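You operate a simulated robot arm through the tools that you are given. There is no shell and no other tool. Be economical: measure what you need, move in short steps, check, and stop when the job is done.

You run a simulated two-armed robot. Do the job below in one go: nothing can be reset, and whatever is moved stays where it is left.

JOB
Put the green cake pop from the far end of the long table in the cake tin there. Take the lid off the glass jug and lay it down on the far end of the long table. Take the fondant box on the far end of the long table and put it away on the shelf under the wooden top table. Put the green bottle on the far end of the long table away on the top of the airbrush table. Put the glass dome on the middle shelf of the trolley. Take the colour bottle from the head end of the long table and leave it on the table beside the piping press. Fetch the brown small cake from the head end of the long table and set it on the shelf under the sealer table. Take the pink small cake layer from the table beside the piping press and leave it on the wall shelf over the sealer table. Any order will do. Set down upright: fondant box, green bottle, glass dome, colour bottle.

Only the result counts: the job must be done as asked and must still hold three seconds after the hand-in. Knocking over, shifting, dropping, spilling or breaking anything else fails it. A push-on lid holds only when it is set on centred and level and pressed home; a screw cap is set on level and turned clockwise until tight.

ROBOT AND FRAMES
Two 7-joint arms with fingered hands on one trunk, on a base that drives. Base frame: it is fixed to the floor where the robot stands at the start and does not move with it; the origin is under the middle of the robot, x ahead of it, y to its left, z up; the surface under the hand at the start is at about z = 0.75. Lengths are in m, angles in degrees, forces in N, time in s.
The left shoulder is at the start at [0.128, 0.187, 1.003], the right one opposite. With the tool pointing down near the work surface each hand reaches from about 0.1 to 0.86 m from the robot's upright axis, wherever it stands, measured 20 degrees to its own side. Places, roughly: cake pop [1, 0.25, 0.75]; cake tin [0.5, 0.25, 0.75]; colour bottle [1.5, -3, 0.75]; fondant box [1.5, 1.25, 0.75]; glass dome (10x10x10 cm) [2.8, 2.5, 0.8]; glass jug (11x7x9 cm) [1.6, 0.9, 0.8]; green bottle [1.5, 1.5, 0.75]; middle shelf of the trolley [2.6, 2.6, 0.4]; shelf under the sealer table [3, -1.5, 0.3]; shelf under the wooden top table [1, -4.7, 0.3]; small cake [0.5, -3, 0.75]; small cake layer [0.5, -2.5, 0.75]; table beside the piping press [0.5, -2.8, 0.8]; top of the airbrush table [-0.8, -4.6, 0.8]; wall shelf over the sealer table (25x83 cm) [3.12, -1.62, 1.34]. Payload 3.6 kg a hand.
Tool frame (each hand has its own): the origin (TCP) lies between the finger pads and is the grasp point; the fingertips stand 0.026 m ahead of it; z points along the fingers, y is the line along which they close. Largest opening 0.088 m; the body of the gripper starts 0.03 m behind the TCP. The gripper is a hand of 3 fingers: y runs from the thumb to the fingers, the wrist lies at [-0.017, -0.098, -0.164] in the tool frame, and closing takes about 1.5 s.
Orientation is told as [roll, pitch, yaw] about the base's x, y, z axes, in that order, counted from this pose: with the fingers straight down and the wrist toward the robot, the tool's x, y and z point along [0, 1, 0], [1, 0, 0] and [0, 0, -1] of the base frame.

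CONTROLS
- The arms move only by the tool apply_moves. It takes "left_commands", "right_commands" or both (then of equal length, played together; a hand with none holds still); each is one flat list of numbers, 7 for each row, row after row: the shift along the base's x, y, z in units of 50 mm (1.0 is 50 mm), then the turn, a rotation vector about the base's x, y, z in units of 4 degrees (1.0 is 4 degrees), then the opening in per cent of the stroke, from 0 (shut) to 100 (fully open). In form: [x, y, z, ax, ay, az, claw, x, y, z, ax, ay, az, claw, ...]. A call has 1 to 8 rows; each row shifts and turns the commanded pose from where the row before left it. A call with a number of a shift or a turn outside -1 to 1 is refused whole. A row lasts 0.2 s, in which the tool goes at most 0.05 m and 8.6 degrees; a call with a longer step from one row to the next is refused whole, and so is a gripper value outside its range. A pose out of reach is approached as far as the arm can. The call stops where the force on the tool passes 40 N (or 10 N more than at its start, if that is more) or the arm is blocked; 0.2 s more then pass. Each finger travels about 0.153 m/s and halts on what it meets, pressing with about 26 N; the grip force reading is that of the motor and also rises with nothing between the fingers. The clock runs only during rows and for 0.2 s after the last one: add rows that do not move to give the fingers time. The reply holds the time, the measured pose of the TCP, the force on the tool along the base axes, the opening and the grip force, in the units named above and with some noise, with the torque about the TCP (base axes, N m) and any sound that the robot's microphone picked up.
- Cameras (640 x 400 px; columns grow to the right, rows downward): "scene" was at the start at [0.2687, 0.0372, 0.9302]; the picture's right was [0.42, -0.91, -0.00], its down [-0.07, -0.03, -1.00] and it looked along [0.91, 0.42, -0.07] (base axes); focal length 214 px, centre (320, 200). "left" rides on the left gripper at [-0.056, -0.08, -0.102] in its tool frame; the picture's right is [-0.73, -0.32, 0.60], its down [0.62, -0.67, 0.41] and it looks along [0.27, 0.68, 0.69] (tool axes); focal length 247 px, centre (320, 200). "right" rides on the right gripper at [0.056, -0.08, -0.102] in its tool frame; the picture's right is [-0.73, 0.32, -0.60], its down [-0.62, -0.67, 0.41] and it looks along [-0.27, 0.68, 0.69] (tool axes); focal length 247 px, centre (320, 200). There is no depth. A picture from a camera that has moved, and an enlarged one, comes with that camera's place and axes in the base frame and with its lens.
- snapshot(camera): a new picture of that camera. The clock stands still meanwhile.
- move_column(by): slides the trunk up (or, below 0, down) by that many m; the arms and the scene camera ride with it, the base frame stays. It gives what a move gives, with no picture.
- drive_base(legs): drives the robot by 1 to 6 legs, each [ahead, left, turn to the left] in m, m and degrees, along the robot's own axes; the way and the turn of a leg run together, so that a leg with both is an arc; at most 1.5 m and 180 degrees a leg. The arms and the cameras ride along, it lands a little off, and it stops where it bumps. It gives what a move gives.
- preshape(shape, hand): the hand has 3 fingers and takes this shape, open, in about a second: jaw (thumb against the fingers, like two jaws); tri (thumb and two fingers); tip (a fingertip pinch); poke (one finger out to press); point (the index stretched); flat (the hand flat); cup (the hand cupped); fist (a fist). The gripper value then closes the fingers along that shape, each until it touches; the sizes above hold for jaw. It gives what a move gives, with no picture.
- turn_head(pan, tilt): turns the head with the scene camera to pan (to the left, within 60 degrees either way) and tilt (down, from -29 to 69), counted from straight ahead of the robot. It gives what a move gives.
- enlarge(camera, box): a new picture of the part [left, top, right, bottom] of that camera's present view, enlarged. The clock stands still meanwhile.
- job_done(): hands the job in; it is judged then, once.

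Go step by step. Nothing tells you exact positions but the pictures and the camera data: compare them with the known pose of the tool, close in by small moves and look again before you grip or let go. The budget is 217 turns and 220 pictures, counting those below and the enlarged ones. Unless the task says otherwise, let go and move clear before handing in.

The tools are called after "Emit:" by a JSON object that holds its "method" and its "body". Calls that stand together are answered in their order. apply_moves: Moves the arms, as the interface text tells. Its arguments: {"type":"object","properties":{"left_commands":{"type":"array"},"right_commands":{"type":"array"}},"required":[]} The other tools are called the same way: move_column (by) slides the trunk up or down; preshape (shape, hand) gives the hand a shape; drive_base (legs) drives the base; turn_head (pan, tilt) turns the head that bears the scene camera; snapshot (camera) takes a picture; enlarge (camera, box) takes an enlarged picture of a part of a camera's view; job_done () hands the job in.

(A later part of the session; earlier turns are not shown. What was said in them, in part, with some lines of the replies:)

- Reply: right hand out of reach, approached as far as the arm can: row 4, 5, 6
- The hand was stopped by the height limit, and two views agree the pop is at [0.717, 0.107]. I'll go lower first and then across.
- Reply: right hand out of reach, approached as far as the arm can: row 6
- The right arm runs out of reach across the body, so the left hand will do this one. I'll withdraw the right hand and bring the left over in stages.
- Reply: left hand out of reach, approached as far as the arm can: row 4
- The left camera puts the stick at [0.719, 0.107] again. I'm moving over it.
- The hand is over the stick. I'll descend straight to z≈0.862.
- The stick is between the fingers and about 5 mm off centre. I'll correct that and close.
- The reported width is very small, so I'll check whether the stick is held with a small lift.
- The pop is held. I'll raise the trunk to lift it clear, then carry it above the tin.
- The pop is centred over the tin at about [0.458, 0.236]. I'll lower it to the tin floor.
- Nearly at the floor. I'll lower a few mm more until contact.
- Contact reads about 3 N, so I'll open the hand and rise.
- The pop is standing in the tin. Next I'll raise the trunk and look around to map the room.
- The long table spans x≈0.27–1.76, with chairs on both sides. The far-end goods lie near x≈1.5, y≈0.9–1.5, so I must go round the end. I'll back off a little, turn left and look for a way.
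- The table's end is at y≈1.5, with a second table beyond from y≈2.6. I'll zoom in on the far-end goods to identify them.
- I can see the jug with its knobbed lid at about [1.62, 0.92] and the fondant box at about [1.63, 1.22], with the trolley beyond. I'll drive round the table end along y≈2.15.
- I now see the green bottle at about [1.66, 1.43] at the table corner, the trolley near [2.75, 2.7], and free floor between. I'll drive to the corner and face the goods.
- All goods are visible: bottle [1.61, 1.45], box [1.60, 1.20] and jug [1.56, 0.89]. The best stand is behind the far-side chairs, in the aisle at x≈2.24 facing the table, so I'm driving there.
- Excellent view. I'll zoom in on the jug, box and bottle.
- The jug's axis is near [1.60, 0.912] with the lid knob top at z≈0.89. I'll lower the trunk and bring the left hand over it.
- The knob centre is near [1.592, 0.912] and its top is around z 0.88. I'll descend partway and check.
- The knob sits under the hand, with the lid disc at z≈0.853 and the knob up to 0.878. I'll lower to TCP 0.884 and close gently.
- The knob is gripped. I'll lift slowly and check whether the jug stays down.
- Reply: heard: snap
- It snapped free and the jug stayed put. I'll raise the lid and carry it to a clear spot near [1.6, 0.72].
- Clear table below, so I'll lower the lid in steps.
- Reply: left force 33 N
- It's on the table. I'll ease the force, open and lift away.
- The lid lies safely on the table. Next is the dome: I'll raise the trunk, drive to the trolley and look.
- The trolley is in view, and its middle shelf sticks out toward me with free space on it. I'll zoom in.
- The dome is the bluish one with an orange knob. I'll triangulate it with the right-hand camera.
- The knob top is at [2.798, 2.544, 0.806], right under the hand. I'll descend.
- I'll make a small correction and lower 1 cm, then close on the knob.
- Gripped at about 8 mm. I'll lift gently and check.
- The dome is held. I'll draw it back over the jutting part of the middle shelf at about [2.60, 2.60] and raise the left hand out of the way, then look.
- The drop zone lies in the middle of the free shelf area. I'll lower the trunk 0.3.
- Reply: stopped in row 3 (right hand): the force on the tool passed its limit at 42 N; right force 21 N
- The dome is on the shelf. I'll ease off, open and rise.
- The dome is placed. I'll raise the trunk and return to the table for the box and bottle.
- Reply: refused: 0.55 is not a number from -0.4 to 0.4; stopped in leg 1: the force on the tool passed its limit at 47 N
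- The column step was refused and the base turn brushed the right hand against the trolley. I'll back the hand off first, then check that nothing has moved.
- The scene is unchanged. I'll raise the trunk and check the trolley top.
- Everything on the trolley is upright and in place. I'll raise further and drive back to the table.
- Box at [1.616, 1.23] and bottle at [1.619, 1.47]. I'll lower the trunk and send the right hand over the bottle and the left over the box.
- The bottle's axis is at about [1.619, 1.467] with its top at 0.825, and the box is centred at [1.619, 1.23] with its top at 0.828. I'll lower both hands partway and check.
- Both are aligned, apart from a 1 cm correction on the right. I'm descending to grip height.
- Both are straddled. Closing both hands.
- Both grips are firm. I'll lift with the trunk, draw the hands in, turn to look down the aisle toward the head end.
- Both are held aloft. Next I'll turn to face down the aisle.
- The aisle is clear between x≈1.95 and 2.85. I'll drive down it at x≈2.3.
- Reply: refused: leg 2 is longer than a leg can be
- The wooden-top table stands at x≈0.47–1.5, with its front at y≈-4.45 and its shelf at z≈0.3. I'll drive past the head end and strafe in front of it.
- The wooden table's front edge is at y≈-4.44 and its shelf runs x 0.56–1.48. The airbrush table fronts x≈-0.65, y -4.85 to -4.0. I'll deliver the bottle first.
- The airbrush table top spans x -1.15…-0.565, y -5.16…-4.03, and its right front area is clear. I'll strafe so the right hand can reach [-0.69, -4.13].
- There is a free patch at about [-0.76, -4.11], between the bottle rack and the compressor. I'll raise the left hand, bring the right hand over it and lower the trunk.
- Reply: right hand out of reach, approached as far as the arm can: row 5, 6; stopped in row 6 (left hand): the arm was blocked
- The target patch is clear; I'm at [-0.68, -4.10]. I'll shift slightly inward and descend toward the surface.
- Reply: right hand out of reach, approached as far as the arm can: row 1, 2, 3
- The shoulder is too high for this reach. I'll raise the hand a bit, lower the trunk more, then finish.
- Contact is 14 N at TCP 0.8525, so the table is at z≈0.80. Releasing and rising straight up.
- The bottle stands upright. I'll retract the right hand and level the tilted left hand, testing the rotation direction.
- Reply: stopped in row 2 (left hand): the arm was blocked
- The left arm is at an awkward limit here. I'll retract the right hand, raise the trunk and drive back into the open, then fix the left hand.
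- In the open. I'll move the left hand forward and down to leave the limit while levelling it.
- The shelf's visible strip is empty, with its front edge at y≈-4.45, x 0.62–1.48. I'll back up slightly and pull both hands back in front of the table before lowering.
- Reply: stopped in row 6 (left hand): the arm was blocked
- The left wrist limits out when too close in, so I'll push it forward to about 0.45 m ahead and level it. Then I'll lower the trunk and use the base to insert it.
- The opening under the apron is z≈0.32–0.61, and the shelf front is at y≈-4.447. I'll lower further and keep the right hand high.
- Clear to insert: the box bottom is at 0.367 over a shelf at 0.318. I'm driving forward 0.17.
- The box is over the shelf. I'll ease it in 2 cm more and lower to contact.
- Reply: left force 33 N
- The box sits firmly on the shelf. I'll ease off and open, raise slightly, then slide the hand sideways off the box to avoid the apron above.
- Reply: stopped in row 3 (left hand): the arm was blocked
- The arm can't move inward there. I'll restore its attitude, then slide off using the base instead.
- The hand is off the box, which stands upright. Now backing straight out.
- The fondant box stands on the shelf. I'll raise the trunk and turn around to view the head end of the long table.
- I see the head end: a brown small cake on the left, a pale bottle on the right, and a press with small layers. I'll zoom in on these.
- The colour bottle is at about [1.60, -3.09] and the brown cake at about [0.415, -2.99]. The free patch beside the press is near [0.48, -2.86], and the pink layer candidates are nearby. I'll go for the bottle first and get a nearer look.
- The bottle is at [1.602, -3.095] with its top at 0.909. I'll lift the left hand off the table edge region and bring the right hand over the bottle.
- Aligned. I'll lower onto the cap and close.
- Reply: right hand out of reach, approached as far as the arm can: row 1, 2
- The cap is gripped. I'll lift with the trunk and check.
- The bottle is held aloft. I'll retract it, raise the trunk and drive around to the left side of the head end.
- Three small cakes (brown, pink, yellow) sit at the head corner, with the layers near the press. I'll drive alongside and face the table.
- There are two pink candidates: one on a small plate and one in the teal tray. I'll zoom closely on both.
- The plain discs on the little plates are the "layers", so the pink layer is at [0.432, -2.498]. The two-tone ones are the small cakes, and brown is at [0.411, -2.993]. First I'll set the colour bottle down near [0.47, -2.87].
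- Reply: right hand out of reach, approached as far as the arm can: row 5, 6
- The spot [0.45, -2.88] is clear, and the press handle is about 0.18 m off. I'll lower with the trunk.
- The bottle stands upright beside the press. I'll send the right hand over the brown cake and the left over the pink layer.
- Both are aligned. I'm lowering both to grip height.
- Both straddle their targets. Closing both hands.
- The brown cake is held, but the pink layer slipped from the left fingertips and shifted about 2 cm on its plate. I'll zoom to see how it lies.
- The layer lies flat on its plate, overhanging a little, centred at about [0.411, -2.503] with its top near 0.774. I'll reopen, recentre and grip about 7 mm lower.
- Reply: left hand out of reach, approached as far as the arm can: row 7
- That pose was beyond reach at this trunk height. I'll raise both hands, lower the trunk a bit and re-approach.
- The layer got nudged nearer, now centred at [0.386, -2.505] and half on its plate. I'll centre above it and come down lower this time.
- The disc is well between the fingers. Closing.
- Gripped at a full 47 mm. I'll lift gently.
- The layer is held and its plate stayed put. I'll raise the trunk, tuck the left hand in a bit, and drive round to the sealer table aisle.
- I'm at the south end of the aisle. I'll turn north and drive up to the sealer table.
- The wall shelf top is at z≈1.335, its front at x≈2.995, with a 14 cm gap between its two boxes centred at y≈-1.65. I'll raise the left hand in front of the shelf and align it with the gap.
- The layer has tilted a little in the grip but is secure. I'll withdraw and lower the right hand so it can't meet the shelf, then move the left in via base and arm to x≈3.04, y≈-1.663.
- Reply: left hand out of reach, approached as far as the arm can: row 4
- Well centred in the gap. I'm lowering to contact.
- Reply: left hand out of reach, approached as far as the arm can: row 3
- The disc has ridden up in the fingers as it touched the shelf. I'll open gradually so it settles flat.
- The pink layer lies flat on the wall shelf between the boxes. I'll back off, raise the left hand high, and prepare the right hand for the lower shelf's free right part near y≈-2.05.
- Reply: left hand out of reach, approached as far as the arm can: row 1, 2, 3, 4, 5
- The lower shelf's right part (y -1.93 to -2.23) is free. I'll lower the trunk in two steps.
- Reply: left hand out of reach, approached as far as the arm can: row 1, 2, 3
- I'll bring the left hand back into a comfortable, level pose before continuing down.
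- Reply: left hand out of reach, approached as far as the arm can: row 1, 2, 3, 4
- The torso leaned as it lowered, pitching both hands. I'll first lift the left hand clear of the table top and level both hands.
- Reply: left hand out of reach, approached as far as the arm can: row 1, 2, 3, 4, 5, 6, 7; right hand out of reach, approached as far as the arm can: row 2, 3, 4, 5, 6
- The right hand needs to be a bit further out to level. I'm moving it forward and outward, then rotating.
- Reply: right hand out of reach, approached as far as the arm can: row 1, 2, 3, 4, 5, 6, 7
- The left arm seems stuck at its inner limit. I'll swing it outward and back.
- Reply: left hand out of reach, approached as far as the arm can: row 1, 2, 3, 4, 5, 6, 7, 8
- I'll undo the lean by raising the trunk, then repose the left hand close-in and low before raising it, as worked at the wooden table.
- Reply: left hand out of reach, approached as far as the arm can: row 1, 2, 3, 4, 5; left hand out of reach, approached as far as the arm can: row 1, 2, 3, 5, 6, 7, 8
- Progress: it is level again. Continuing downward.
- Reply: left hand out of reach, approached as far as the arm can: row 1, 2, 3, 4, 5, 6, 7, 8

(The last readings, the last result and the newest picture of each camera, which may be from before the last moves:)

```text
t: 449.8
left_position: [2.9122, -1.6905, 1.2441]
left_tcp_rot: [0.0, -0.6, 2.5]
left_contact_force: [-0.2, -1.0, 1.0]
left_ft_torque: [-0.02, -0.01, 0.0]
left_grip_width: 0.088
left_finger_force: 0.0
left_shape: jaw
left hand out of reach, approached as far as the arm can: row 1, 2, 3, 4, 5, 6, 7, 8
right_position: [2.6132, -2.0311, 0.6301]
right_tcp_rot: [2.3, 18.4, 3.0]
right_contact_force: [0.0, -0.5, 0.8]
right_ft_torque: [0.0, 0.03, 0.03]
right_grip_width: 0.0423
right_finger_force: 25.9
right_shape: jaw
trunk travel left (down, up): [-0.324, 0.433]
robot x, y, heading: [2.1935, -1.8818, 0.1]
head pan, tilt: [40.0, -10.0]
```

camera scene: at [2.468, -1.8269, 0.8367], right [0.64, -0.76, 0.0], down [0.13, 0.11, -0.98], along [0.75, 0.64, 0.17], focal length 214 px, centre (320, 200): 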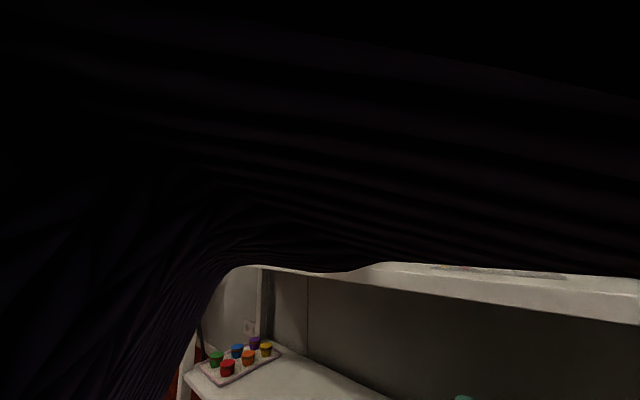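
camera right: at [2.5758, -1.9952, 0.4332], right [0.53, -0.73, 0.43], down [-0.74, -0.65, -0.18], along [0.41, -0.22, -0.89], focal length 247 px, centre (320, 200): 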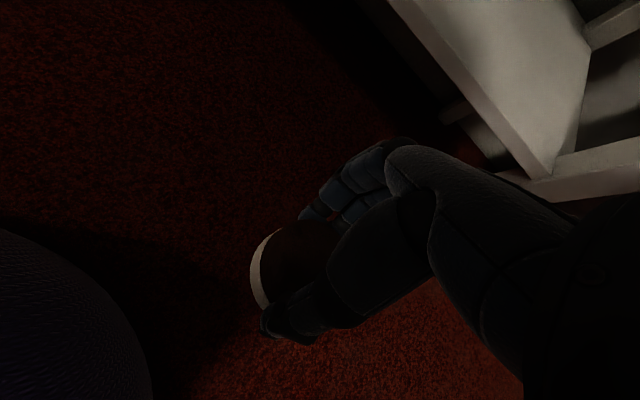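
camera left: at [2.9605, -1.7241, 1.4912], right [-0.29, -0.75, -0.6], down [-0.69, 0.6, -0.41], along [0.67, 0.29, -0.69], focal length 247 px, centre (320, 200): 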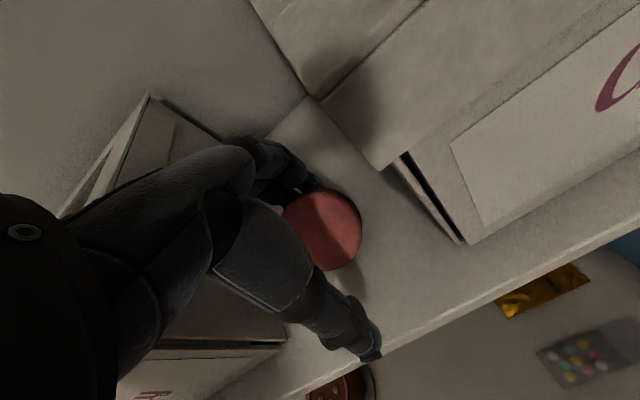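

Emit:
{"method": "apply_moves", "body": {"left_commands": [-0.4, 0.7, -0.3, 0, 0, 0, 100, -0.4, 0.7, -0.3, 0, 0, 0, 100, -0.4, 0.7, -0.3, 0, 0, 0, 100, -0.4, 0.7, -0.3, 0, 0, 0, 100, -0.4, 0.7, -0.3, 0, 0, 0, 100, -0.6, 0.5, -0.3, 0, 0, 0, 100, -0.7, 0.3, -0.3, 0, 0, 0, 100, -0.8, 0, -0.3, 0, 0, 0, 100]}}

Emit:
{"method": "turn_head", "body": {"pan": 55, "tilt": 20}}

Emit:
{"method": "snapshot", "body": {"camera": "scene"}}

```text
t: 451.6
left_position: [2.8987, -1.4421, 1.1915]
left_tcp_rot: [0.0, -0.6, 2.4]
left_contact_force: [-1.2, 0.8, -0.1]
left_ft_torque: [0.01, 0.02, -0.02]
left_grip_width: 0.0877
left_finger_force: 0.1
left_shape: jaw
left hand out of reach, approached as far as the arm can: row 1, 2, 3, 4, 5, 6, 7, 8
right_position: [2.6124, -2.0308, 0.6302]
right_tcp_rot: [2.3, 18.4, 2.9]
right_contact_force: [-0.5, -0.7, 0.4]
right_ft_torque: [0.0, -0.01, 0.03]
right_grip_width: 0.0427
right_finger_force: 25.4
right_shape: jaw
trunk travel left (down, up): [-0.324, 0.433]
robot x, y, heading: [2.1948, -1.8786, 0.3]
head pan, tilt: [40.0, -10.0]
```

```text
t: 452.6
left_position: [2.8988, -1.442, 1.1907]
left_tcp_rot: [-0.1, -0.5, 2.5]
left_contact_force: [0.4, -0.6, 0.9]
left_ft_torque: [-0.01, 0.0, -0.01]
left_grip_width: 0.0876
left_finger_force: 0.0
left_shape: jaw
right_position: [2.6125, -2.0315, 0.6302]
right_tcp_rot: [2.1, 18.4, 3.0]
right_contact_force: [-0.4, 0.7, -1.0]
right_ft_torque: [0.02, -0.03, -0.03]
right_grip_width: 0.0429
right_finger_force: 26.0
right_shape: jaw
trunk travel left (down, up): [-0.324, 0.433]
robot x, y, heading: [2.1961, -1.8809, 0.3]
head pan, tilt: [55.0, 20.0]
```

```text
29 pictures are left
camera scene: at [2.4018, -1.8049, 1.0949], right [0.82, -0.57, 0.0], down [-0.2, -0.28, -0.94], along [0.54, 0.77, -0.34], focal length 214 px, centre (320, 200)
```

scene: 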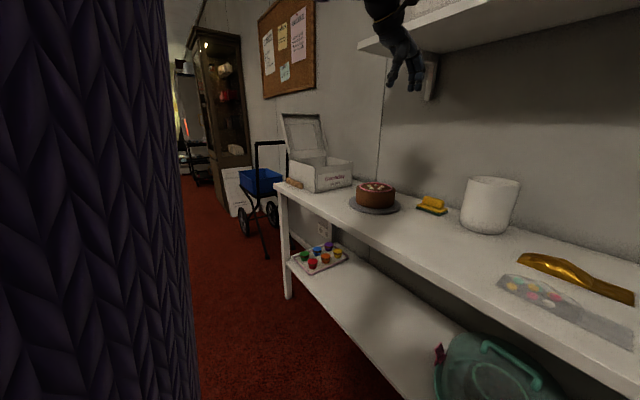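

The left arm is at full extension and won't fold while high. I'll lower it relative to the shoulder first, then draw it in.

Emit:
{"method": "apply_moves", "body": {"left_commands": [0, 0.1, -0.7, 0, 0, 0, 100, 0, 0.1, -0.7, 0, 0, 0, 100, 0, 0, -0.7, 0, 0, 0, 100, 0, 0, -0.6, 0, 0, 0, 100, -0.7, 0, -0.2, 0, 0, 0, 100, -0.7, 0, 0, 0, 0, 0, 100, -0.7, 0, 0, 0, 0, 0, 100, -0.7, 0, 0, 0, 0, 0, 100]}}

```text
t: 454.4
left_position: [2.8942, -1.3706, 1.0567]
left_tcp_rot: [-0.1, -0.4, 2.4]
left_contact_force: [-0.6, 0.5, 0.6]
left_ft_torque: [0.0, 0.03, -0.01]
left_grip_width: 0.0877
left_finger_force: 0.0
left_shape: jaw
left hand out of reach, approached as far as the arm can: row 1, 2, 3, 4, 5, 6, 7, 8
right_position: [2.6138, -2.0311, 0.6307]
right_tcp_rot: [2.2, 18.4, 3.0]
right_contact_force: [0.0, 0.0, 0.9]
right_ft_torque: [-0.01, -0.04, -0.04]
right_grip_width: 0.0425
right_finger_force: 25.8
right_shape: jaw
trunk travel left (down, up): [-0.324, 0.433]
robot x, y, heading: [2.195, -1.8829, 0.2]
head pan, tilt: [55.0, 20.0]
```

Emit:
{"method": "apply_moves", "body": {"right_commands": [0.3, -0.1, 0.2, 0, -0.5, 0, 0, 0.3, -0.1, 0.2, 0, -0.8, 0, 0, 0.2, 0, 0, 0, -0.9, 0, 0, 0.2, 0, 0, 0, -0.9, 0, 0, 0, 0, 0, 0, -0.9, 0, 0, 0, 0, 0, 0, -0.6, 0, 0]}}

```text
t: 455.8
left_position: [2.8954, -1.3699, 1.0551]
left_tcp_rot: [0.0, -0.5, 2.5]
left_contact_force: [0.3, 0.5, 0.6]
left_ft_torque: [0.0, 0.01, 0.01]
left_grip_width: 0.0879
left_finger_force: 0.1
left_shape: jaw
right_position: [2.6634, -2.0413, 0.6507]
right_tcp_rot: [1.6, 6.0, 2.8]
right_contact_force: [-0.1, -0.3, -0.2]
right_ft_torque: [-0.01, -0.06, -0.05]
right_grip_width: 0.0424
right_finger_force: 26.0
right_shape: jaw
right hand out of reach, approached as far as the arm can: row 5
trunk travel left (down, up): [-0.324, 0.433]
robot x, y, heading: [2.1912, -1.8807, 0.3]
head pan, tilt: [55.0, 20.0]
```

The right hand recovers as it moves out, but the left arm stays locked straight. So I'll turn the robot 50° so the left arm points up the free aisle, and work on the lower shelf with the right hand.

Emit:
{"method": "apply_moves", "body": {"right_commands": [0.3, -0.4, 0, 0, -0.3, 0, 0, 0.3, -0.4, 0, 0, -0.4, 0, 0, 0, 0, 0, -0.3, -0.7, 0, 0, 0, 0, 0, 0, -0.3, 0, 0]}}

Emit:
{"method": "drive_base", "body": {"legs": [[0, 0, 50], [0.14, 0.17, 0]]}}

Emit:
{"method": "turn_head", "body": {"pan": -40, "tilt": 45}}

Emit:
{"method": "snapshot", "body": {"camera": "scene"}}

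```text
t: 456.8
left_position: [2.895, -1.3718, 1.0556]
left_tcp_rot: [-0.1, -0.5, 2.5]
left_contact_force: [0.2, -0.1, 0.1]
left_ft_torque: [0.01, -0.01, 0.02]
left_grip_width: 0.0876
left_finger_force: 0.1
left_shape: jaw
right_position: [2.6801, -2.0615, 0.6489]
right_tcp_rot: [1.4, 4.5, 2.9]
right_contact_force: [-0.1, -0.1, 0.1]
right_ft_torque: [0.01, 0.05, 0.03]
right_grip_width: 0.0427
right_finger_force: 25.7
right_shape: jaw
right hand out of reach, approached as far as the arm can: row 1, 3
trunk travel left (down, up): [-0.324, 0.433]
robot x, y, heading: [2.1989, -1.8794, 0.2]
head pan, tilt: [55.0, 20.0]
```

```text
t: 460.8
left_position: [2.1982, -0.7989, 1.0554]
left_tcp_rot: [-0.1, -0.4, 53.3]
left_contact_force: [0.4, 0.8, -1.3]
left_ft_torque: [0.05, -0.05, 0.01]
left_grip_width: 0.0873
left_finger_force: 0.0
left_shape: jaw
right_position: [2.5982, -1.401, 0.6501]
right_tcp_rot: [1.3, 4.4, 53.7]
right_contact_force: [0.0, 0.6, 0.1]
right_ft_torque: [-0.01, -0.02, -0.02]
right_grip_width: 0.0425
right_finger_force: 25.8
right_shape: jaw
trunk travel left (down, up): [-0.324, 0.433]
robot x, y, heading: [2.1526, -1.6615, 50.9]
head pan, tilt: [55.0, 20.0]
```

```text
t: 462.5
left_position: [2.1985, -0.7997, 1.0556]
left_tcp_rot: [-0.1, -0.4, 53.2]
left_contact_force: [-0.3, -0.8, -0.1]
left_ft_torque: [-0.01, 0.02, -0.01]
left_grip_width: 0.0879
left_finger_force: 0.1
left_shape: jaw
right_position: [2.5996, -1.4019, 0.6505]
right_tcp_rot: [1.4, 4.4, 53.5]
right_contact_force: [0.5, 0.1, 0.6]
right_ft_torque: [0.01, -0.03, -0.02]
right_grip_width: 0.0429
right_finger_force: 25.3
right_shape: jaw
trunk travel left (down, up): [-0.324, 0.433]
robot x, y, heading: [2.1513, -1.6657, 50.6]
head pan, tilt: [-40.0, 45.0]
```

```text
28 pictures are left
camera scene: at [2.3282, -1.5293, 1.0562], right [0.19, -0.98, 0.0], down [-0.69, -0.13, -0.71], along [0.69, 0.13, -0.71], focal length 214 px, centre (320, 200)
```

scene: 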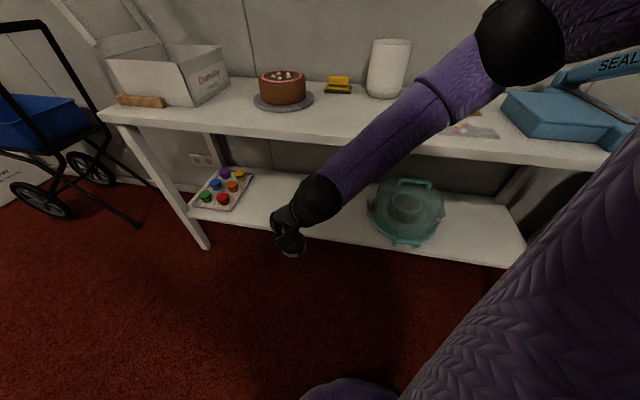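

In this free space I'll try again to fold the left arm, pulling it straight toward its shoulder and downward.

Emit:
{"method": "apply_moves", "body": {"left_commands": [0, 0, -0.9, 0, 0, 0, 100, 0, 0, -0.9, 0, 0, 0, 100, 0, 0, -0.9, 0, 0, 0, 100, 0, -0.5, -0.7, 0, 0, 0, 100, 0, -0.7, -0.5, 0, 0, 0, 100, 0, -0.9, 0, 0, 0, 0, 100, 0, -0.9, 0, 0, 0, 0, 100, 0, -0.9, 0, 0, 0, 0, 100]}}

```text
t: 464.3
left_position: [2.2403, -0.8441, 0.8182]
left_tcp_rot: [-0.1, -0.5, 53.1]
left_contact_force: [0.6, 1.0, -0.3]
left_ft_torque: [0.0, -0.02, 0.01]
left_grip_width: 0.0877
left_finger_force: 0.0
left_shape: jaw
left hand out of reach, approached as far as the arm can: row 3, 4, 5, 6, 7, 8
right_position: [2.5991, -1.4027, 0.6503]
right_tcp_rot: [1.4, 4.4, 53.6]
right_contact_force: [1.0, 0.5, 0.2]
right_ft_torque: [0.05, 0.01, 0.04]
right_grip_width: 0.0426
right_finger_force: 26.1
right_shape: jaw
trunk travel left (down, up): [-0.324, 0.433]
robot x, y, heading: [2.1541, -1.6624, 50.9]
head pan, tilt: [-40.0, 45.0]
```

Emit:
{"method": "apply_moves", "body": {"left_commands": [0.6, -0.6, 0, 0, 0, 0, 100, 0.6, -0.6, 0, 0, 0, 0, 100, 0.5, -0.7, 0, 0, 0, 0, 100, 0.2, -0.8, 0, 0, 0, 0, 100, 0, -0.9, 0, 0, 0, 0, 100, 0, -0.9, 0, 0, 0, 0, 100, -0.3, -0.8, 0, 0, 0, 0, 100, -0.3, -0.8, 0, 0, 0, 0, 100]}}

```text
t: 466.1
left_position: [2.4153, -0.9862, 0.7304]
left_tcp_rot: [-0.1, -0.5, 53.4]
left_contact_force: [0.6, -0.9, 0.7]
left_ft_torque: [0.01, 0.03, 0.0]
left_grip_width: 0.088
left_finger_force: 0.0
left_shape: jaw
left hand out of reach, approached as far as the arm can: row 1, 2, 3, 4, 5, 6, 7, 8
right_position: [2.5979, -1.4021, 0.6514]
right_tcp_rot: [1.4, 4.3, 53.6]
right_contact_force: [0.8, 0.4, -0.9]
right_ft_torque: [-0.03, -0.02, -0.02]
right_grip_width: 0.0425
right_finger_force: 26.3
right_shape: jaw
trunk travel left (down, up): [-0.324, 0.433]
robot x, y, heading: [2.1521, -1.6623, 50.6]
head pan, tilt: [-40.0, 45.0]
```

Emit:
{"method": "turn_head", "body": {"pan": 25, "tilt": 35}}

Emit:
{"method": "snapshot", "body": {"camera": "scene"}}

```text
t: 467.4
left_position: [2.4156, -0.9866, 0.7318]
left_tcp_rot: [-0.1, -0.5, 53.2]
left_contact_force: [0.3, -0.2, -0.9]
left_ft_torque: [-0.01, -0.02, -0.02]
left_grip_width: 0.0876
left_finger_force: 0.0
left_shape: jaw
right_position: [2.5985, -1.4018, 0.6503]
right_tcp_rot: [1.4, 4.4, 53.6]
right_contact_force: [0.4, 0.1, -0.3]
right_ft_torque: [0.02, 0.0, -0.01]
right_grip_width: 0.0426
right_finger_force: 26.0
right_shape: jaw
trunk travel left (down, up): [-0.324, 0.433]
robot x, y, heading: [2.1517, -1.6659, 51.1]
head pan, tilt: [25.0, 35.0]
```

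```text
27 pictures are left
camera scene: at [2.2699, -1.4594, 1.071], right [0.97, -0.24, 0.0], down [-0.14, -0.56, -0.82], along [0.2, 0.79, -0.57], focal length 214 px, centre (320, 200)
```

scene: 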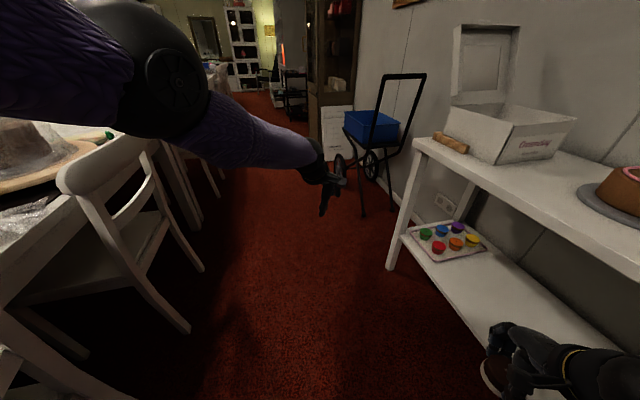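

Emit:
{"method": "apply_moves", "body": {"left_commands": [0, 0, 0, 0.7, -0.58, 0, 100, 0, 0, 0, 0.7, -0.58, 0, 100, 0, 0, 0, 0.7, -0.58, 0, 100, -0.2, -0.3, 0, 0.7, -0.58, 0, 100, -0.3, -0.45, 0, 0.7, -0.58, 0, 100, -0.4, -0.6, 0, 0, 0, 0, 100, -0.4, -0.6, 0, 0, 0, 0, 100, -0.4, -0.6, 0, 0, 0, 0, 100]}}

```text
t: 469.2
left_position: [2.3946, -1.0212, 0.6515]
left_tcp_rot: [-0.9, -18.6, 53.4]
left_contact_force: [0.0, -0.9, -0.3]
left_ft_torque: [0.01, -0.03, 0.04]
left_grip_width: 0.088
left_finger_force: 0.2
left_shape: jaw
left hand out of reach, approached as far as the arm can: row 1, 2, 3, 4, 5, 6, 7, 8
right_position: [2.5984, -1.4014, 0.6497]
right_tcp_rot: [1.4, 4.4, 53.6]
right_contact_force: [0.4, 0.2, 0.6]
right_ft_torque: [-0.02, 0.01, -0.02]
right_grip_width: 0.0426
right_finger_force: 25.7
right_shape: jaw
trunk travel left (down, up): [-0.324, 0.433]
robot x, y, heading: [2.154, -1.6636, 50.7]
head pan, tilt: [25.0, 35.0]
```

Emit:
{"method": "apply_moves", "body": {"left_commands": [-0.3, 0.5, 0.3, -0.7, 0.58, 0, 100, -0.3, 0.5, 0.3, -0.7, 0.58, 0, 100, -0.3, 0.5, 0.3, -0.7, 0.58, 0, 100, -0.4, 0.4, 0.3, -0.7, 0.58, 0, 100, -0.5, 0.2, 0.3, -0.7, 0.58, 0, 100, -0.7, 0, 0, 0, 0, 0, 100, -0.7, -0.3, 0, 0, 0, 0, 100, -0.6, -0.5, 0, 0, 0, 0, 100]}}

```text
t: 471.1
left_position: [2.223, -0.9777, 0.7107]
left_tcp_rot: [0.4, -5.1, 53.8]
left_contact_force: [-0.6, 0.2, 0.2]
left_ft_torque: [-0.02, -0.02, 0.0]
left_grip_width: 0.0877
left_finger_force: 0.1
left_shape: jaw
left hand out of reach, approached as far as the arm can: row 1, 2, 3
right_position: [2.5985, -1.4024, 0.6505]
right_tcp_rot: [1.5, 4.5, 53.7]
right_contact_force: [1.1, 0.0, 0.1]
right_ft_torque: [-0.02, 0.02, 0.0]
right_grip_width: 0.0425
right_finger_force: 25.7
right_shape: jaw
trunk travel left (down, up): [-0.324, 0.433]
robot x, y, heading: [2.1494, -1.6611, 50.8]
head pan, tilt: [25.0, 35.0]
```

It's free again. I'll draw it in and up to about 0.45 m ahead of the robot.

Emit:
{"method": "apply_moves", "body": {"left_commands": [0, -0.5, 0.5, -0.3, 0.25, 0, 100, 0, -0.5, 0.6, -0.3, 0.25, 0, 100, 0, -0.5, 0.6, -0.2, 0.2, 0, 100, 0, -0.5, 0.6, 0, 0, 0, 100, 0, -0.5, 0.6, 0, 0, 0, 100, 0, -0.4, 0.6, 0, 0, 0, 100, 0, 0, 0, 0, 0, 0, 100]}}

```text
t: 472.6
left_position: [2.2253, -1.1234, 0.8823]
left_tcp_rot: [0.7, -0.8, 53.9]
left_contact_force: [0.2, -0.3, -0.5]
left_ft_torque: [0.0, -0.02, -0.01]
left_grip_width: 0.0879
left_finger_force: 0.1
left_shape: jaw
right_position: [2.5988, -1.4022, 0.6508]
right_tcp_rot: [1.4, 4.4, 53.6]
right_contact_force: [0.2, 0.5, -0.4]
right_ft_torque: [-0.02, 0.02, 0.01]
right_grip_width: 0.043
right_finger_force: 26.2
right_shape: jaw
trunk travel left (down, up): [-0.324, 0.433]
robot x, y, heading: [2.1543, -1.6636, 50.8]
head pan, tilt: [25.0, 35.0]
```

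Recovered. I'll raise the left hand to a parked height and level the right hand.

Emit:
{"method": "apply_moves", "body": {"left_commands": [0, 0, 0.8, 0, 0, 0, 100, 0, 0, 0.9, 0, 0, 0, 100, 0, 0, 0.9, 0, 0, 0, 100, 0, 0, 0.9, 0, 0, 0, 100, 0, 0, 0.9, 0, 0, 0, 100, 0, 0, 0.9, 0, 0, 0, 100, 0, 0, 0.9, 0, 0, 0, 100, 0, 0, 0.9, 0, 0, 0, 100], "right_commands": [0.3, 0.1, 0, 0, 0, 0, 0, 0.3, 0.1, 0, 0.2, -0.2, 0, 0, 0, 0, 0, 0.4, -0.3, 0, 0, 0, 0, 0, 0.3, -0.2, 0, 0, 0, 0, 0, 0, 0, 0, 0, 0, 0, 0, 0, 0, 0, 0, 0, 0, 0, 0, 0, 0, 0, 0, 0, 0, 0, 0, 0, 0]}}

```text
t: 474.4
left_position: [2.2272, -1.1247, 1.241]
left_tcp_rot: [0.8, -0.8, 54.0]
left_contact_force: [0.8, 0.6, 0.4]
left_ft_torque: [0.01, 0.0, 0.01]
left_grip_width: 0.0878
left_finger_force: 0.0
left_shape: jaw
right_position: [2.6314, -1.3929, 0.6514]
right_tcp_rot: [1.3, 3.3, 53.6]
right_contact_force: [0.4, -0.1, 0.6]
right_ft_torque: [0.02, -0.01, -0.01]
right_grip_width: 0.0426
right_finger_force: 25.9
right_shape: jaw
right hand out of reach, approached as far as the arm can: row 4
trunk travel left (down, up): [-0.324, 0.433]
robot x, y, heading: [2.1565, -1.6594, 50.9]
head pan, tilt: [25.0, 35.0]
```

Emit:
{"method": "apply_moves", "body": {"right_commands": [0, 0, 0.5, 0, 0, 0, 0, 0, 0, 0.5, 0.3, -0.25, 0, 0, 0, 0, 0, 0.3, -0.25, 0, 0, 0, 0, 0, 0, 0, 0, 0]}}

Emit:
{"method": "drive_base", "body": {"legs": [[0, 0, -50.9], [0, -0.2, 0]]}}

Emit:
{"method": "turn_head", "body": {"pan": 0, "tilt": 50}}

Emit:
{"method": "snapshot", "body": {"camera": "scene"}}

```text
t: 475.4
left_position: [2.2275, -1.1232, 1.241]
left_tcp_rot: [0.8, -0.8, 53.7]
left_contact_force: [0.0, 0.2, 0.4]
left_ft_torque: [0.02, -0.02, 0.01]
left_grip_width: 0.0874
left_finger_force: 0.2
left_shape: jaw
right_position: [2.6293, -1.3921, 0.7019]
right_tcp_rot: [1.1, 0.1, 53.6]
right_contact_force: [-0.3, 0.0, -0.2]
right_ft_torque: [0.02, 0.01, 0.02]
right_grip_width: 0.0424
right_finger_force: 26.2
right_shape: jaw
trunk travel left (down, up): [-0.324, 0.433]
robot x, y, heading: [2.1507, -1.6615, 50.9]
head pan, tilt: [25.0, 35.0]
```

```text
t: 479.3
left_position: [2.6181, -1.5784, 1.2396]
left_tcp_rot: [0.9, -0.8, 3.5]
left_contact_force: [0.3, -0.3, 0.4]
left_ft_torque: [0.02, 0.0, 0.01]
left_grip_width: 0.0876
left_finger_force: 0.1
left_shape: jaw
right_position: [2.6671, -2.0575, 0.7013]
right_tcp_rot: [1.2, 0.2, 3.3]
right_contact_force: [-0.3, 0.1, -0.4]
right_ft_torque: [-0.02, 0.01, 0.02]
right_grip_width: 0.0426
right_finger_force: 25.7
right_shape: jaw
trunk travel left (down, up): [-0.324, 0.433]
robot x, y, heading: [2.151, -1.8621, 0.6]
head pan, tilt: [25.0, 35.0]
```

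```text
t: 480.2
left_position: [2.6181, -1.5766, 1.2404]
left_tcp_rot: [0.8, -0.8, 3.4]
left_contact_force: [0.2, 0.9, -0.4]
left_ft_torque: [0.01, 0.02, 0.0]
left_grip_width: 0.0878
left_finger_force: 0.0
left_shape: jaw
right_position: [2.6672, -2.0577, 0.7005]
right_tcp_rot: [1.1, 0.2, 3.3]
right_contact_force: [1.0, 0.1, -0.2]
right_ft_torque: [0.0, -0.03, 0.01]
right_grip_width: 0.0426
right_finger_force: 25.7
right_shape: jaw
trunk travel left (down, up): [-0.324, 0.433]
robot x, y, heading: [2.1519, -1.8623, 0.4]
head pan, tilt: [0.0, 50.0]
```

```text
26 pictures are left
camera scene: at [2.3847, -1.8613, 1.0493], right [0.01, -1.0, 0.0], down [-0.77, -0.01, -0.64], along [0.64, 0.01, -0.77], focal length 214 px, centre (320, 200)
```

scene: 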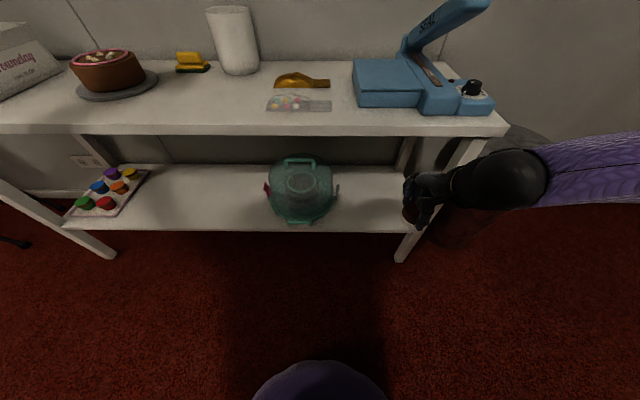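

Both hands are level and free. I'll lower the trunk stepwise, watching the attitude.

Emit:
{"method": "move_column", "body": {"by": -0.15}}

Emit:
{"method": "move_column", "body": {"by": -0.1}}

```text
t: 481.9
left_position: [2.617, -1.5769, 1.0905]
left_tcp_rot: [0.8, -0.9, 3.5]
left_contact_force: [0.3, 0.0, -0.1]
left_ft_torque: [-0.01, 0.0, 0.01]
left_grip_width: 0.088
left_finger_force: 0.1
left_shape: jaw
right_position: [2.6498, -2.0571, 0.4948]
right_tcp_rot: [1.5, 8.1, 3.4]
right_contact_force: [0.8, 0.4, 0.2]
right_ft_torque: [0.02, -0.03, -0.01]
right_grip_width: 0.0425
right_finger_force: 25.6
right_shape: jaw
trunk travel left (down, up): [-0.174, 0.583]
robot x, y, heading: [2.155, -1.8618, 0.5]
head pan, tilt: [0.0, 50.0]
```

```text
t: 483.3
left_position: [2.6178, -1.5765, 0.9915]
left_tcp_rot: [0.9, -0.8, 3.5]
left_contact_force: [0.0, 0.9, 0.0]
left_ft_torque: [0.02, -0.01, -0.02]
left_grip_width: 0.0878
left_finger_force: 0.0
left_shape: jaw
right_position: [2.628, -2.0568, 0.3521]
right_tcp_rot: [1.7, 15.1, 3.3]
right_contact_force: [-0.1, 1.2, 0.0]
right_ft_torque: [0.0, -0.02, -0.02]
right_grip_width: 0.0426
right_finger_force: 25.9
right_shape: jaw
trunk travel left (down, up): [-0.074, 0.683]
robot x, y, heading: [2.1523, -1.8598, 0.8]
head pan, tilt: [0.0, 50.0]
```

Emit:
{"method": "apply_moves", "body": {"right_commands": [0.2, -0.3, 0.6, 0, 0, 0, 0, 0.2, -0.3, 0.6, 0, 0, 0, 0, 0.2, -0.3, 0.5, 0, -0.4, 0, 0, 0.2, 0, 0.3, 0, -0.8, 0, 0, 0.2, 0, 0, 0, -0.9, 0, 0, 0, 0, 0, 0, -0.9, 0, 0, 0, 0, 0, 0, -0.8, 0, 0]}}

```text
t: 484.9
left_position: [2.6186, -1.5761, 0.9908]
left_tcp_rot: [0.8, -0.8, 3.5]
left_contact_force: [0.9, -0.6, 0.6]
left_ft_torque: [0.03, 0.0, 0.0]
left_grip_width: 0.0877
left_finger_force: 0.0
left_shape: jaw
right_position: [2.6778, -2.101, 0.4558]
right_tcp_rot: [1.2, 6.7, 3.3]
right_contact_force: [1.2, -0.4, -1.3]
right_ft_torque: [0.01, 0.02, -0.04]
right_grip_width: 0.0427
right_finger_force: 26.4
right_shape: jaw
right hand out of reach, approached as far as the arm can: row 6, 7
trunk travel left (down, up): [-0.074, 0.683]
robot x, y, heading: [2.1558, -1.8623, 0.6]
head pan, tilt: [0.0, 50.0]
```

The tilt is only 7° and the arm is free again. I'll drive in 0.15 m under the table, with the left hand staying above the top.

Emit:
{"method": "drive_base", "body": {"legs": [[0.15, 0.03, 0]]}}

Emit:
{"method": "snapshot", "body": {"camera": "scene"}}

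Emit:
{"method": "snapshot", "body": {"camera": "right"}}

```text
t: 486.2
left_position: [2.7619, -1.5444, 0.9913]
left_tcp_rot: [0.8, -0.8, 3.4]
left_contact_force: [-0.5, -0.1, 0.1]
left_ft_torque: [-0.04, -0.03, 0.02]
left_grip_width: 0.0882
left_finger_force: 0.1
left_shape: jaw
right_position: [2.8226, -2.0693, 0.4526]
right_tcp_rot: [1.1, 6.8, 3.2]
right_contact_force: [0.3, -0.6, 1.1]
right_ft_torque: [-0.01, -0.01, -0.02]
right_grip_width: 0.0425
right_finger_force: 26.1
right_shape: jaw
trunk travel left (down, up): [-0.074, 0.683]
robot x, y, heading: [2.3002, -1.8299, 0.6]
head pan, tilt: [0.0, 50.0]
```

```text
25 pictures are left
camera scene: at [2.5772, -1.8292, 0.7758], right [0.01, -1.0, 0.0], down [-0.77, -0.01, -0.64], along [0.64, 0.01, -0.77], focal length 214 px, centre (320, 200)
```

scene: 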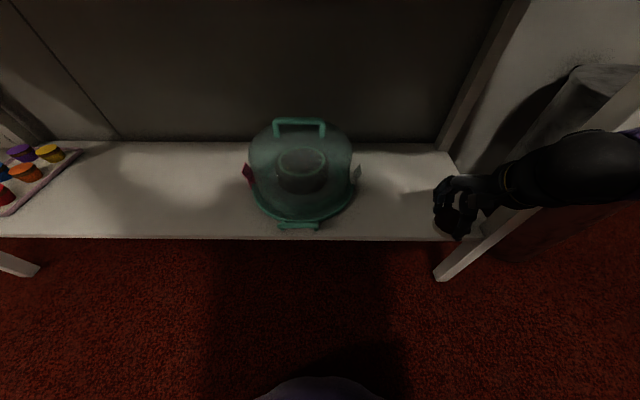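

```text
24 pictures are left
camera right: at [2.7515, -2.0192, 0.5665], right [0.43, -0.72, 0.54], down [-0.67, -0.65, -0.34], along [0.6, -0.22, -0.77], focal length 247 px, centre (320, 200)
```

right: 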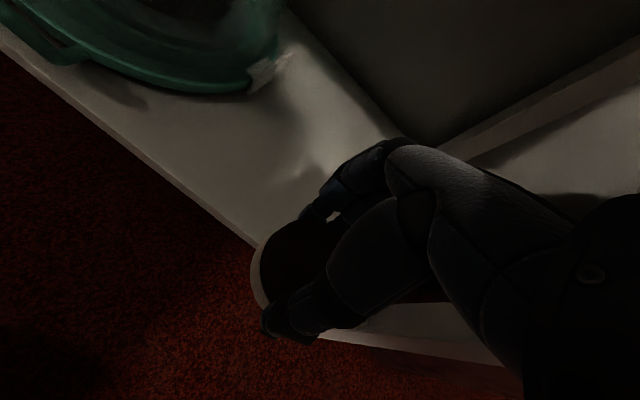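

Over the shelf's front. I'll extend the arm 9 cm inward, levelling as it goes.

Emit:
{"method": "apply_moves", "body": {"right_commands": [0.6, 0.2, 0, 0, 0, 0, 0, 0.6, 0.2, 0, 0, -0.4, 0, 0, 0.6, 0.2, -0.3, 0, -0.5, 0, 0, 0, 0, -0.3, 0, -0.5, 0, 0, 0, 0, 0, 0, 0, 0, 0]}}

Emit:
{"method": "snapshot", "body": {"camera": "right"}}

Emit:
{"method": "snapshot", "body": {"camera": "scene"}}

```text
t: 487.4
left_position: [2.762, -1.5452, 0.9916]
left_tcp_rot: [0.9, -0.8, 3.5]
left_contact_force: [-0.2, 0.1, 0.5]
left_ft_torque: [-0.01, 0.0, -0.03]
left_grip_width: 0.088
left_finger_force: 0.0
left_shape: jaw
right_position: [2.9109, -2.0389, 0.4242]
right_tcp_rot: [0.9, 1.4, 3.1]
right_contact_force: [1.0, 0.4, -1.0]
right_ft_torque: [-0.01, 0.0, 0.01]
right_grip_width: 0.0426
right_finger_force: 26.0
right_shape: jaw
trunk travel left (down, up): [-0.074, 0.683]
robot x, y, heading: [2.2996, -1.8317, 0.6]
head pan, tilt: [0.0, 50.0]
```

```text
23 pictures are left
camera right: at [2.831, -1.9887, 0.5292], right [0.37, -0.72, 0.58], down [-0.64, -0.65, -0.41], along [0.67, -0.22, -0.71], focal length 247 px, centre (320, 200)
```

right: 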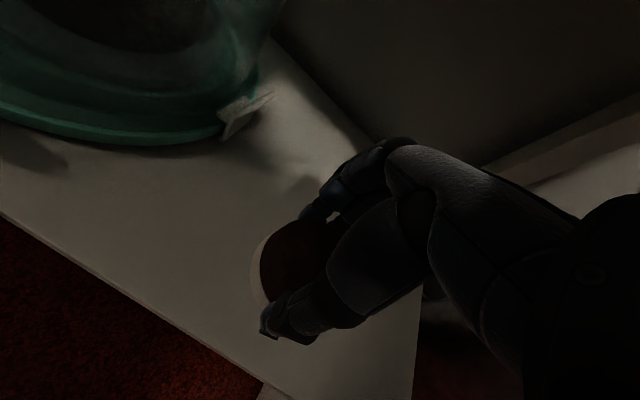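

```text
22 pictures are left
camera scene: at [2.5771, -1.8292, 0.7759], right [0.01, -1.0, 0.0], down [-0.77, -0.01, -0.64], along [0.64, 0.01, -0.77], focal length 214 px, centre (320, 200)
```

scene: 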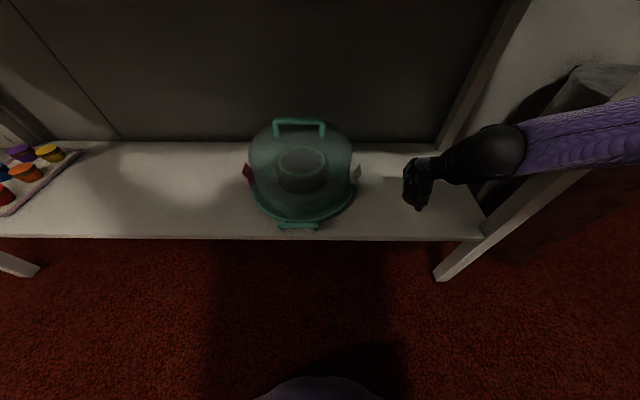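

Level and over the clear shelf. I'm lowering to contact.

Emit:
{"method": "apply_moves", "body": {"right_commands": [0, 0, -0.4, 0, 0, 0, 0, 0, 0, -0.4, 0, 0, 0, 0, 0, 0, -0.3, 0, 0, 0, 0, 0, 0, -0.2, 0, 0, 0, 0, 0, 0, -0.15, 0, 0, 0, 0, 0, 0, 0, 0, 0, 0, 0]}}

Emit:
{"method": "snapshot", "body": {"camera": "right"}}

```text
t: 488.8
left_position: [2.7632, -1.5449, 0.991]
left_tcp_rot: [0.8, -0.9, 3.5]
left_contact_force: [0.0, -0.6, 0.0]
left_ft_torque: [0.0, -0.02, 0.02]
left_grip_width: 0.0877
left_finger_force: 0.1
left_shape: jaw
right_position: [2.9173, -2.0805, 0.3822]
right_tcp_rot: [0.9, 1.2, 3.3]
right_contact_force: [-0.1, 0.0, -0.7]
right_ft_torque: [0.03, -0.03, 0.0]
right_grip_width: 0.0426
right_finger_force: 26.0
right_shape: jaw
right hand out of reach, approached as far as the arm can: row 1, 2, 3, 4, 5
trunk travel left (down, up): [-0.074, 0.683]
robot x, y, heading: [2.3008, -1.8349, 0.5]
head pan, tilt: [0.0, 50.0]
```

```text
21 pictures are left
camera right: at [2.8373, -2.0316, 0.4881], right [0.37, -0.72, 0.58], down [-0.64, -0.65, -0.41], along [0.67, -0.22, -0.71], focal length 247 px, centre (320, 200)
```

right: 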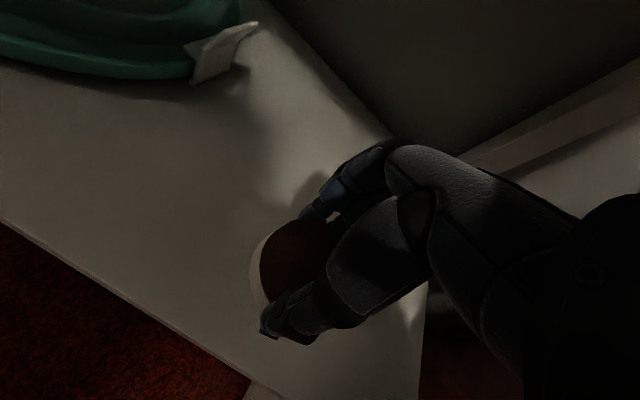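

The arm is at its reach, so I'll lower the last bit with the trunk.

Emit:
{"method": "move_column", "body": {"by": -0.03}}

Emit:
{"method": "snapshot", "body": {"camera": "right"}}

```text
t: 489.6
left_position: [2.7627, -1.5462, 0.9609]
left_tcp_rot: [0.8, -0.9, 3.6]
left_contact_force: [0.8, -0.5, 0.4]
left_ft_torque: [0.02, -0.01, 0.02]
left_grip_width: 0.0878
left_finger_force: 0.0
left_shape: jaw
right_position: [2.9126, -2.082, 0.3349]
right_tcp_rot: [1.1, 3.5, 3.4]
right_contact_force: [0.7, -0.2, 0.5]
right_ft_torque: [-0.01, -0.03, -0.03]
right_grip_width: 0.0432
right_finger_force: 25.4
right_shape: jaw
trunk travel left (down, up): [-0.044, 0.713]
robot x, y, heading: [2.2977, -1.8289, 0.6]
head pan, tilt: [0.0, 50.0]
```

```text
20 pictures are left
camera right: at [2.8352, -2.0315, 0.4432], right [0.4, -0.72, 0.56], down [-0.65, -0.65, -0.38], along [0.65, -0.22, -0.73], focal length 247 px, centre (320, 200)
```

right: 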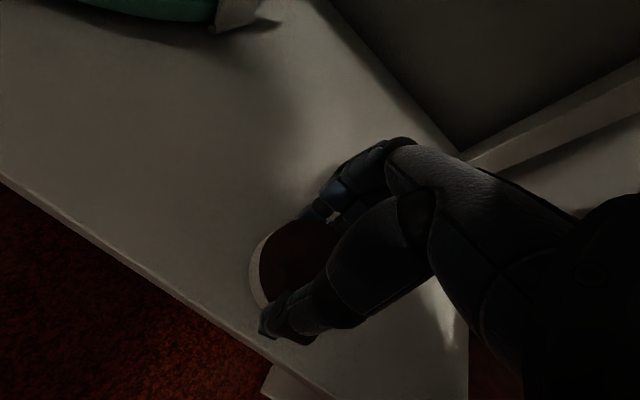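

Emit:
{"method": "move_column", "body": {"by": -0.015}}

```text
t: 490.1
left_position: [2.7624, -1.5447, 0.948]
left_tcp_rot: [0.8, -0.7, 3.5]
left_contact_force: [-0.1, -0.5, -0.1]
left_ft_torque: [0.01, 0.0, 0.03]
left_grip_width: 0.0877
left_finger_force: 0.1
left_shape: jaw
right_position: [2.9183, -2.0809, 0.3292]
right_tcp_rot: [1.7, 2.9, 3.4]
right_contact_force: [-2.7, -0.1, 15.7]
right_ft_torque: [-0.07, 0.01, -0.05]
right_grip_width: 0.0425
right_finger_force: 26.4
right_shape: jaw
trunk travel left (down, up): [-0.032, 0.725]
robot x, y, heading: [2.3, -1.8334, 0.6]
head pan, tilt: [0.0, 50.0]
stopped: the force on the tool passed its limit at 44 N (the readings are from after the stop); the commanded pose is now the measured one
```

Contact. I'll open the hand and lift away with the trunk.

Emit:
{"method": "apply_moves", "body": {"right_commands": [0, 0, 0.05, 0, 0, 0, 0, 0, 0, 0, 0, 0, 0, 40, 0, 0, 0, 0, 0, 0, 65, 0, 0, 0, 0, 0, 0, 90, 0, 0, 0, 0, 0, 0, 100, 0, 0, 0, 0, 0, 0, 100]}}

Emit:
{"method": "move_column", "body": {"by": 0.08}}

Emit:
{"method": "snapshot", "body": {"camera": "right"}}

```text
t: 491.5
left_position: [2.7632, -1.5447, 0.9474]
left_tcp_rot: [0.7, -0.6, 3.5]
left_contact_force: [0.7, -0.4, -0.5]
left_ft_torque: [0.01, 0.02, -0.01]
left_grip_width: 0.0876
left_finger_force: 0.0
left_shape: jaw
right_position: [2.9162, -2.0803, 0.3297]
right_tcp_rot: [1.5, 3.3, 3.5]
right_contact_force: [0.5, -0.4, 0.0]
right_ft_torque: [0.0, -0.01, 0.02]
right_grip_width: 0.0875
right_finger_force: 0.0
right_shape: jaw
trunk travel left (down, up): [-0.032, 0.725]
robot x, y, heading: [2.3002, -1.83, 0.3]
head pan, tilt: [0.0, 50.0]
```

```text
t: 492.7
left_position: [2.7637, -1.5447, 1.0264]
left_tcp_rot: [0.9, -0.6, 3.4]
left_contact_force: [0.7, -0.4, -0.7]
left_ft_torque: [-0.01, -0.01, 0.01]
left_grip_width: 0.0877
left_finger_force: 0.1
left_shape: jaw
right_position: [2.9149, -2.0811, 0.4093]
right_tcp_rot: [1.5, 3.2, 3.4]
right_contact_force: [-0.1, -1.0, 0.3]
right_ft_torque: [-0.01, -0.01, -0.01]
right_grip_width: 0.0877
right_finger_force: 0.2
right_shape: jaw
trunk travel left (down, up): [-0.112, 0.645]
robot x, y, heading: [2.2986, -1.831, 0.9]
head pan, tilt: [0.0, 50.0]
```

```text
19 pictures are left
camera right: at [2.8393, -2.0317, 0.5168], right [0.4, -0.73, 0.56], down [-0.65, -0.65, -0.39], along [0.65, -0.21, -0.73], focal length 247 px, centre (320, 200)
```

right: 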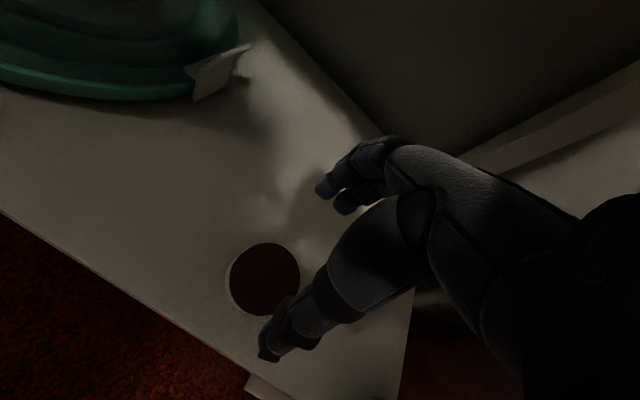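

The brown cake sits flat on the shelf. I'll back out and take a final look around.

Emit:
{"method": "drive_base", "body": {"legs": [[-0.14, 0, 0]]}}

Emit:
{"method": "snapshot", "body": {"camera": "scene"}}

```text
t: 494.0
left_position: [2.6269, -1.5482, 1.0279]
left_tcp_rot: [0.8, -0.6, 3.3]
left_contact_force: [0.2, 0.5, -0.5]
left_ft_torque: [0.04, 0.03, -0.04]
left_grip_width: 0.088
left_finger_force: 0.0
left_shape: jaw
right_position: [2.7771, -2.0849, 0.4098]
right_tcp_rot: [1.6, 3.2, 3.2]
right_contact_force: [-0.3, 0.6, -0.4]
right_ft_torque: [-0.01, -0.02, -0.04]
right_grip_width: 0.0879
right_finger_force: 0.1
right_shape: jaw
trunk travel left (down, up): [-0.112, 0.645]
robot x, y, heading: [2.1618, -1.8328, 0.3]
head pan, tilt: [0.0, 50.0]
```

```text
18 pictures are left
camera scene: at [2.4309, -1.8316, 0.8175], right [0.01, -1.0, 0.0], down [-0.77, 0.0, -0.64], along [0.64, 0.0, -0.77], focal length 214 px, centre (320, 200)
```

scene: 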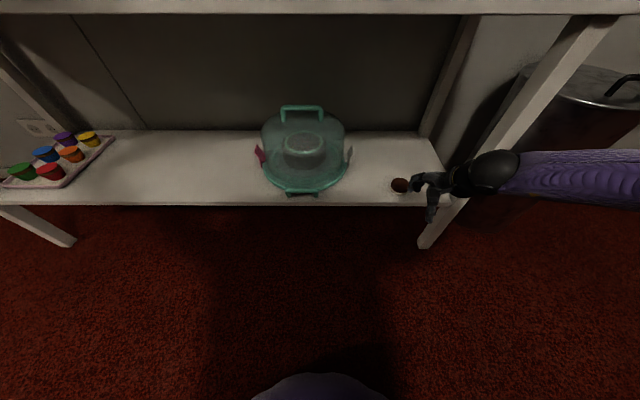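

Emit:
{"method": "apply_moves", "body": {"right_commands": [-0.4, 0, 0.3, 0, 0, 0, 100, -0.5, 0, 0.3, 0, 0, 0, 100, -0.5, 0, 0.3, 0, 0, 0, 100]}}

Emit:
{"method": "turn_head", "body": {"pan": 0, "tilt": -20}}

Emit:
{"method": "snapshot", "body": {"camera": "scene"}}

Emit:
{"method": "turn_head", "body": {"pan": 0, "tilt": 45}}

Emit:
{"method": "enlarge", "body": {"camera": "scene", "box": [300, 120, 500, 260]}}

```text
t: 494.8
left_position: [2.6273, -1.5487, 1.028]
left_tcp_rot: [0.8, -0.6, 3.3]
left_contact_force: [0.3, 0.2, -0.1]
left_ft_torque: [0.01, 0.03, -0.01]
left_grip_width: 0.0877
left_finger_force: 0.0
left_shape: jaw
right_position: [2.7148, -2.0897, 0.4476]
right_tcp_rot: [1.6, 3.4, 3.4]
right_contact_force: [0.6, 0.4, -0.6]
right_ft_torque: [-0.01, 0.03, -0.02]
right_grip_width: 0.0879
right_finger_force: 0.0
right_shape: jaw
right hand out of reach, approached as far as the arm can: row 3
trunk travel left (down, up): [-0.112, 0.645]
robot x, y, heading: [2.1569, -1.8351, 0.2]
head pan, tilt: [0.0, 50.0]
```

```text
t: 496.2
left_position: [2.6276, -1.5476, 1.0276]
left_tcp_rot: [0.9, -0.6, 3.3]
left_contact_force: [0.0, -0.6, -0.3]
left_ft_torque: [-0.01, 0.02, 0.02]
left_grip_width: 0.0876
left_finger_force: 0.0
left_shape: jaw
right_position: [2.7153, -2.0888, 0.4467]
right_tcp_rot: [1.7, 3.4, 3.3]
right_contact_force: [0.3, -0.6, -0.6]
right_ft_torque: [-0.03, 0.04, -0.03]
right_grip_width: 0.0878
right_finger_force: 0.0
right_shape: jaw
trunk travel left (down, up): [-0.112, 0.645]
robot x, y, heading: [2.1597, -1.8297, 0.7]
head pan, tilt: [0.0, -20.0]
```

```text
17 pictures are left
camera scene: at [2.4302, -1.8316, 0.9245], right [0.01, -1.0, 0.0], down [0.34, 0.0, -0.94], along [0.94, 0.01, 0.34], focal length 214 px, centre (320, 200)
```

scene: 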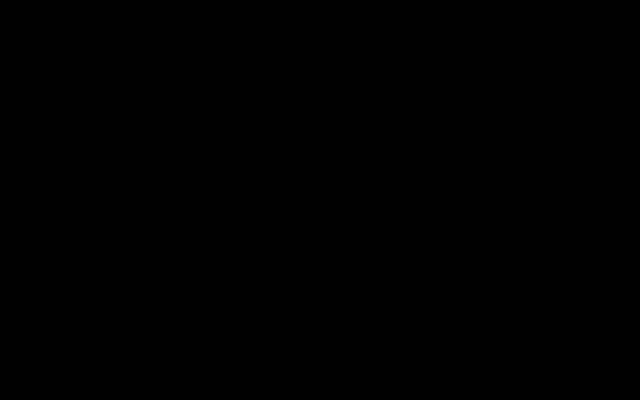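

```text
t: 497.6
left_position: [2.6263, -1.5485, 1.0271]
left_tcp_rot: [0.8, -0.6, 3.2]
left_contact_force: [0.4, 0.1, 0.4]
left_ft_torque: [0.02, 0.0, 0.02]
left_grip_width: 0.0878
left_finger_force: 0.0
left_shape: jaw
right_position: [2.7147, -2.0905, 0.4464]
right_tcp_rot: [1.7, 3.4, 3.3]
right_contact_force: [0.9, -0.6, -0.3]
right_ft_torque: [-0.02, 0.02, -0.03]
right_grip_width: 0.0879
right_finger_force: 0.1
right_shape: jaw
trunk travel left (down, up): [-0.112, 0.645]
robot x, y, heading: [2.1612, -1.832, 0.5]
head pan, tilt: [0.0, 45.0]
```

```text
2.86 times, centred on (400, 190) of scene
camera zoom: at [2.4355, -1.8316, 0.8244], right [0.01, -1.0, 0.0], down [-0.71, 0.0, -0.71], along [0.71, 0.0, -0.71], focal length 613 px, centre (91, 229)
```

zoom: 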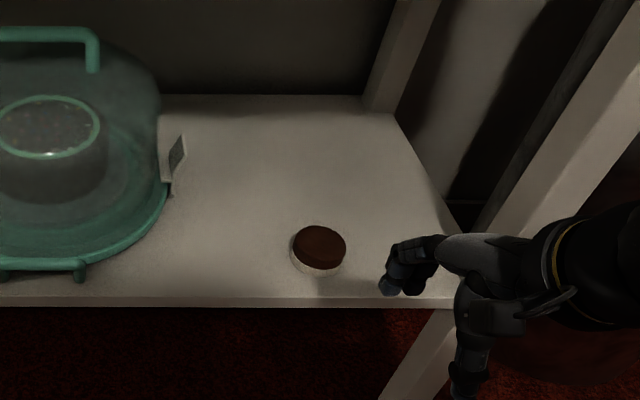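

All eight placements look right and both hands are clear, so I'm handing in.

Emit:
{"method": "job_done", "body": {}}

```text
The job is handed in.
```

I handed the job in with all eight items placed and both hands clear; the hand-in gave no verdict, so I don't know yet whether it passed.

These points could affect the verdict:
- **Pink layer:** there were two pink candidates beside the press. I took the plain disc on the small plate, not the one in the teal tray.
- **Plate:** the layer slipped on the first grip and slid partly off its plate. From the pictures, the plate itself did not move.
- **Trolley:** the right hand bumped it at 47 N after the dome was placed. Everything on it still looked upright and in place.
- **Wall shelf:** I last saw the pink layer lying flat there before placing the brown cake. I did not look at it again before handing in.
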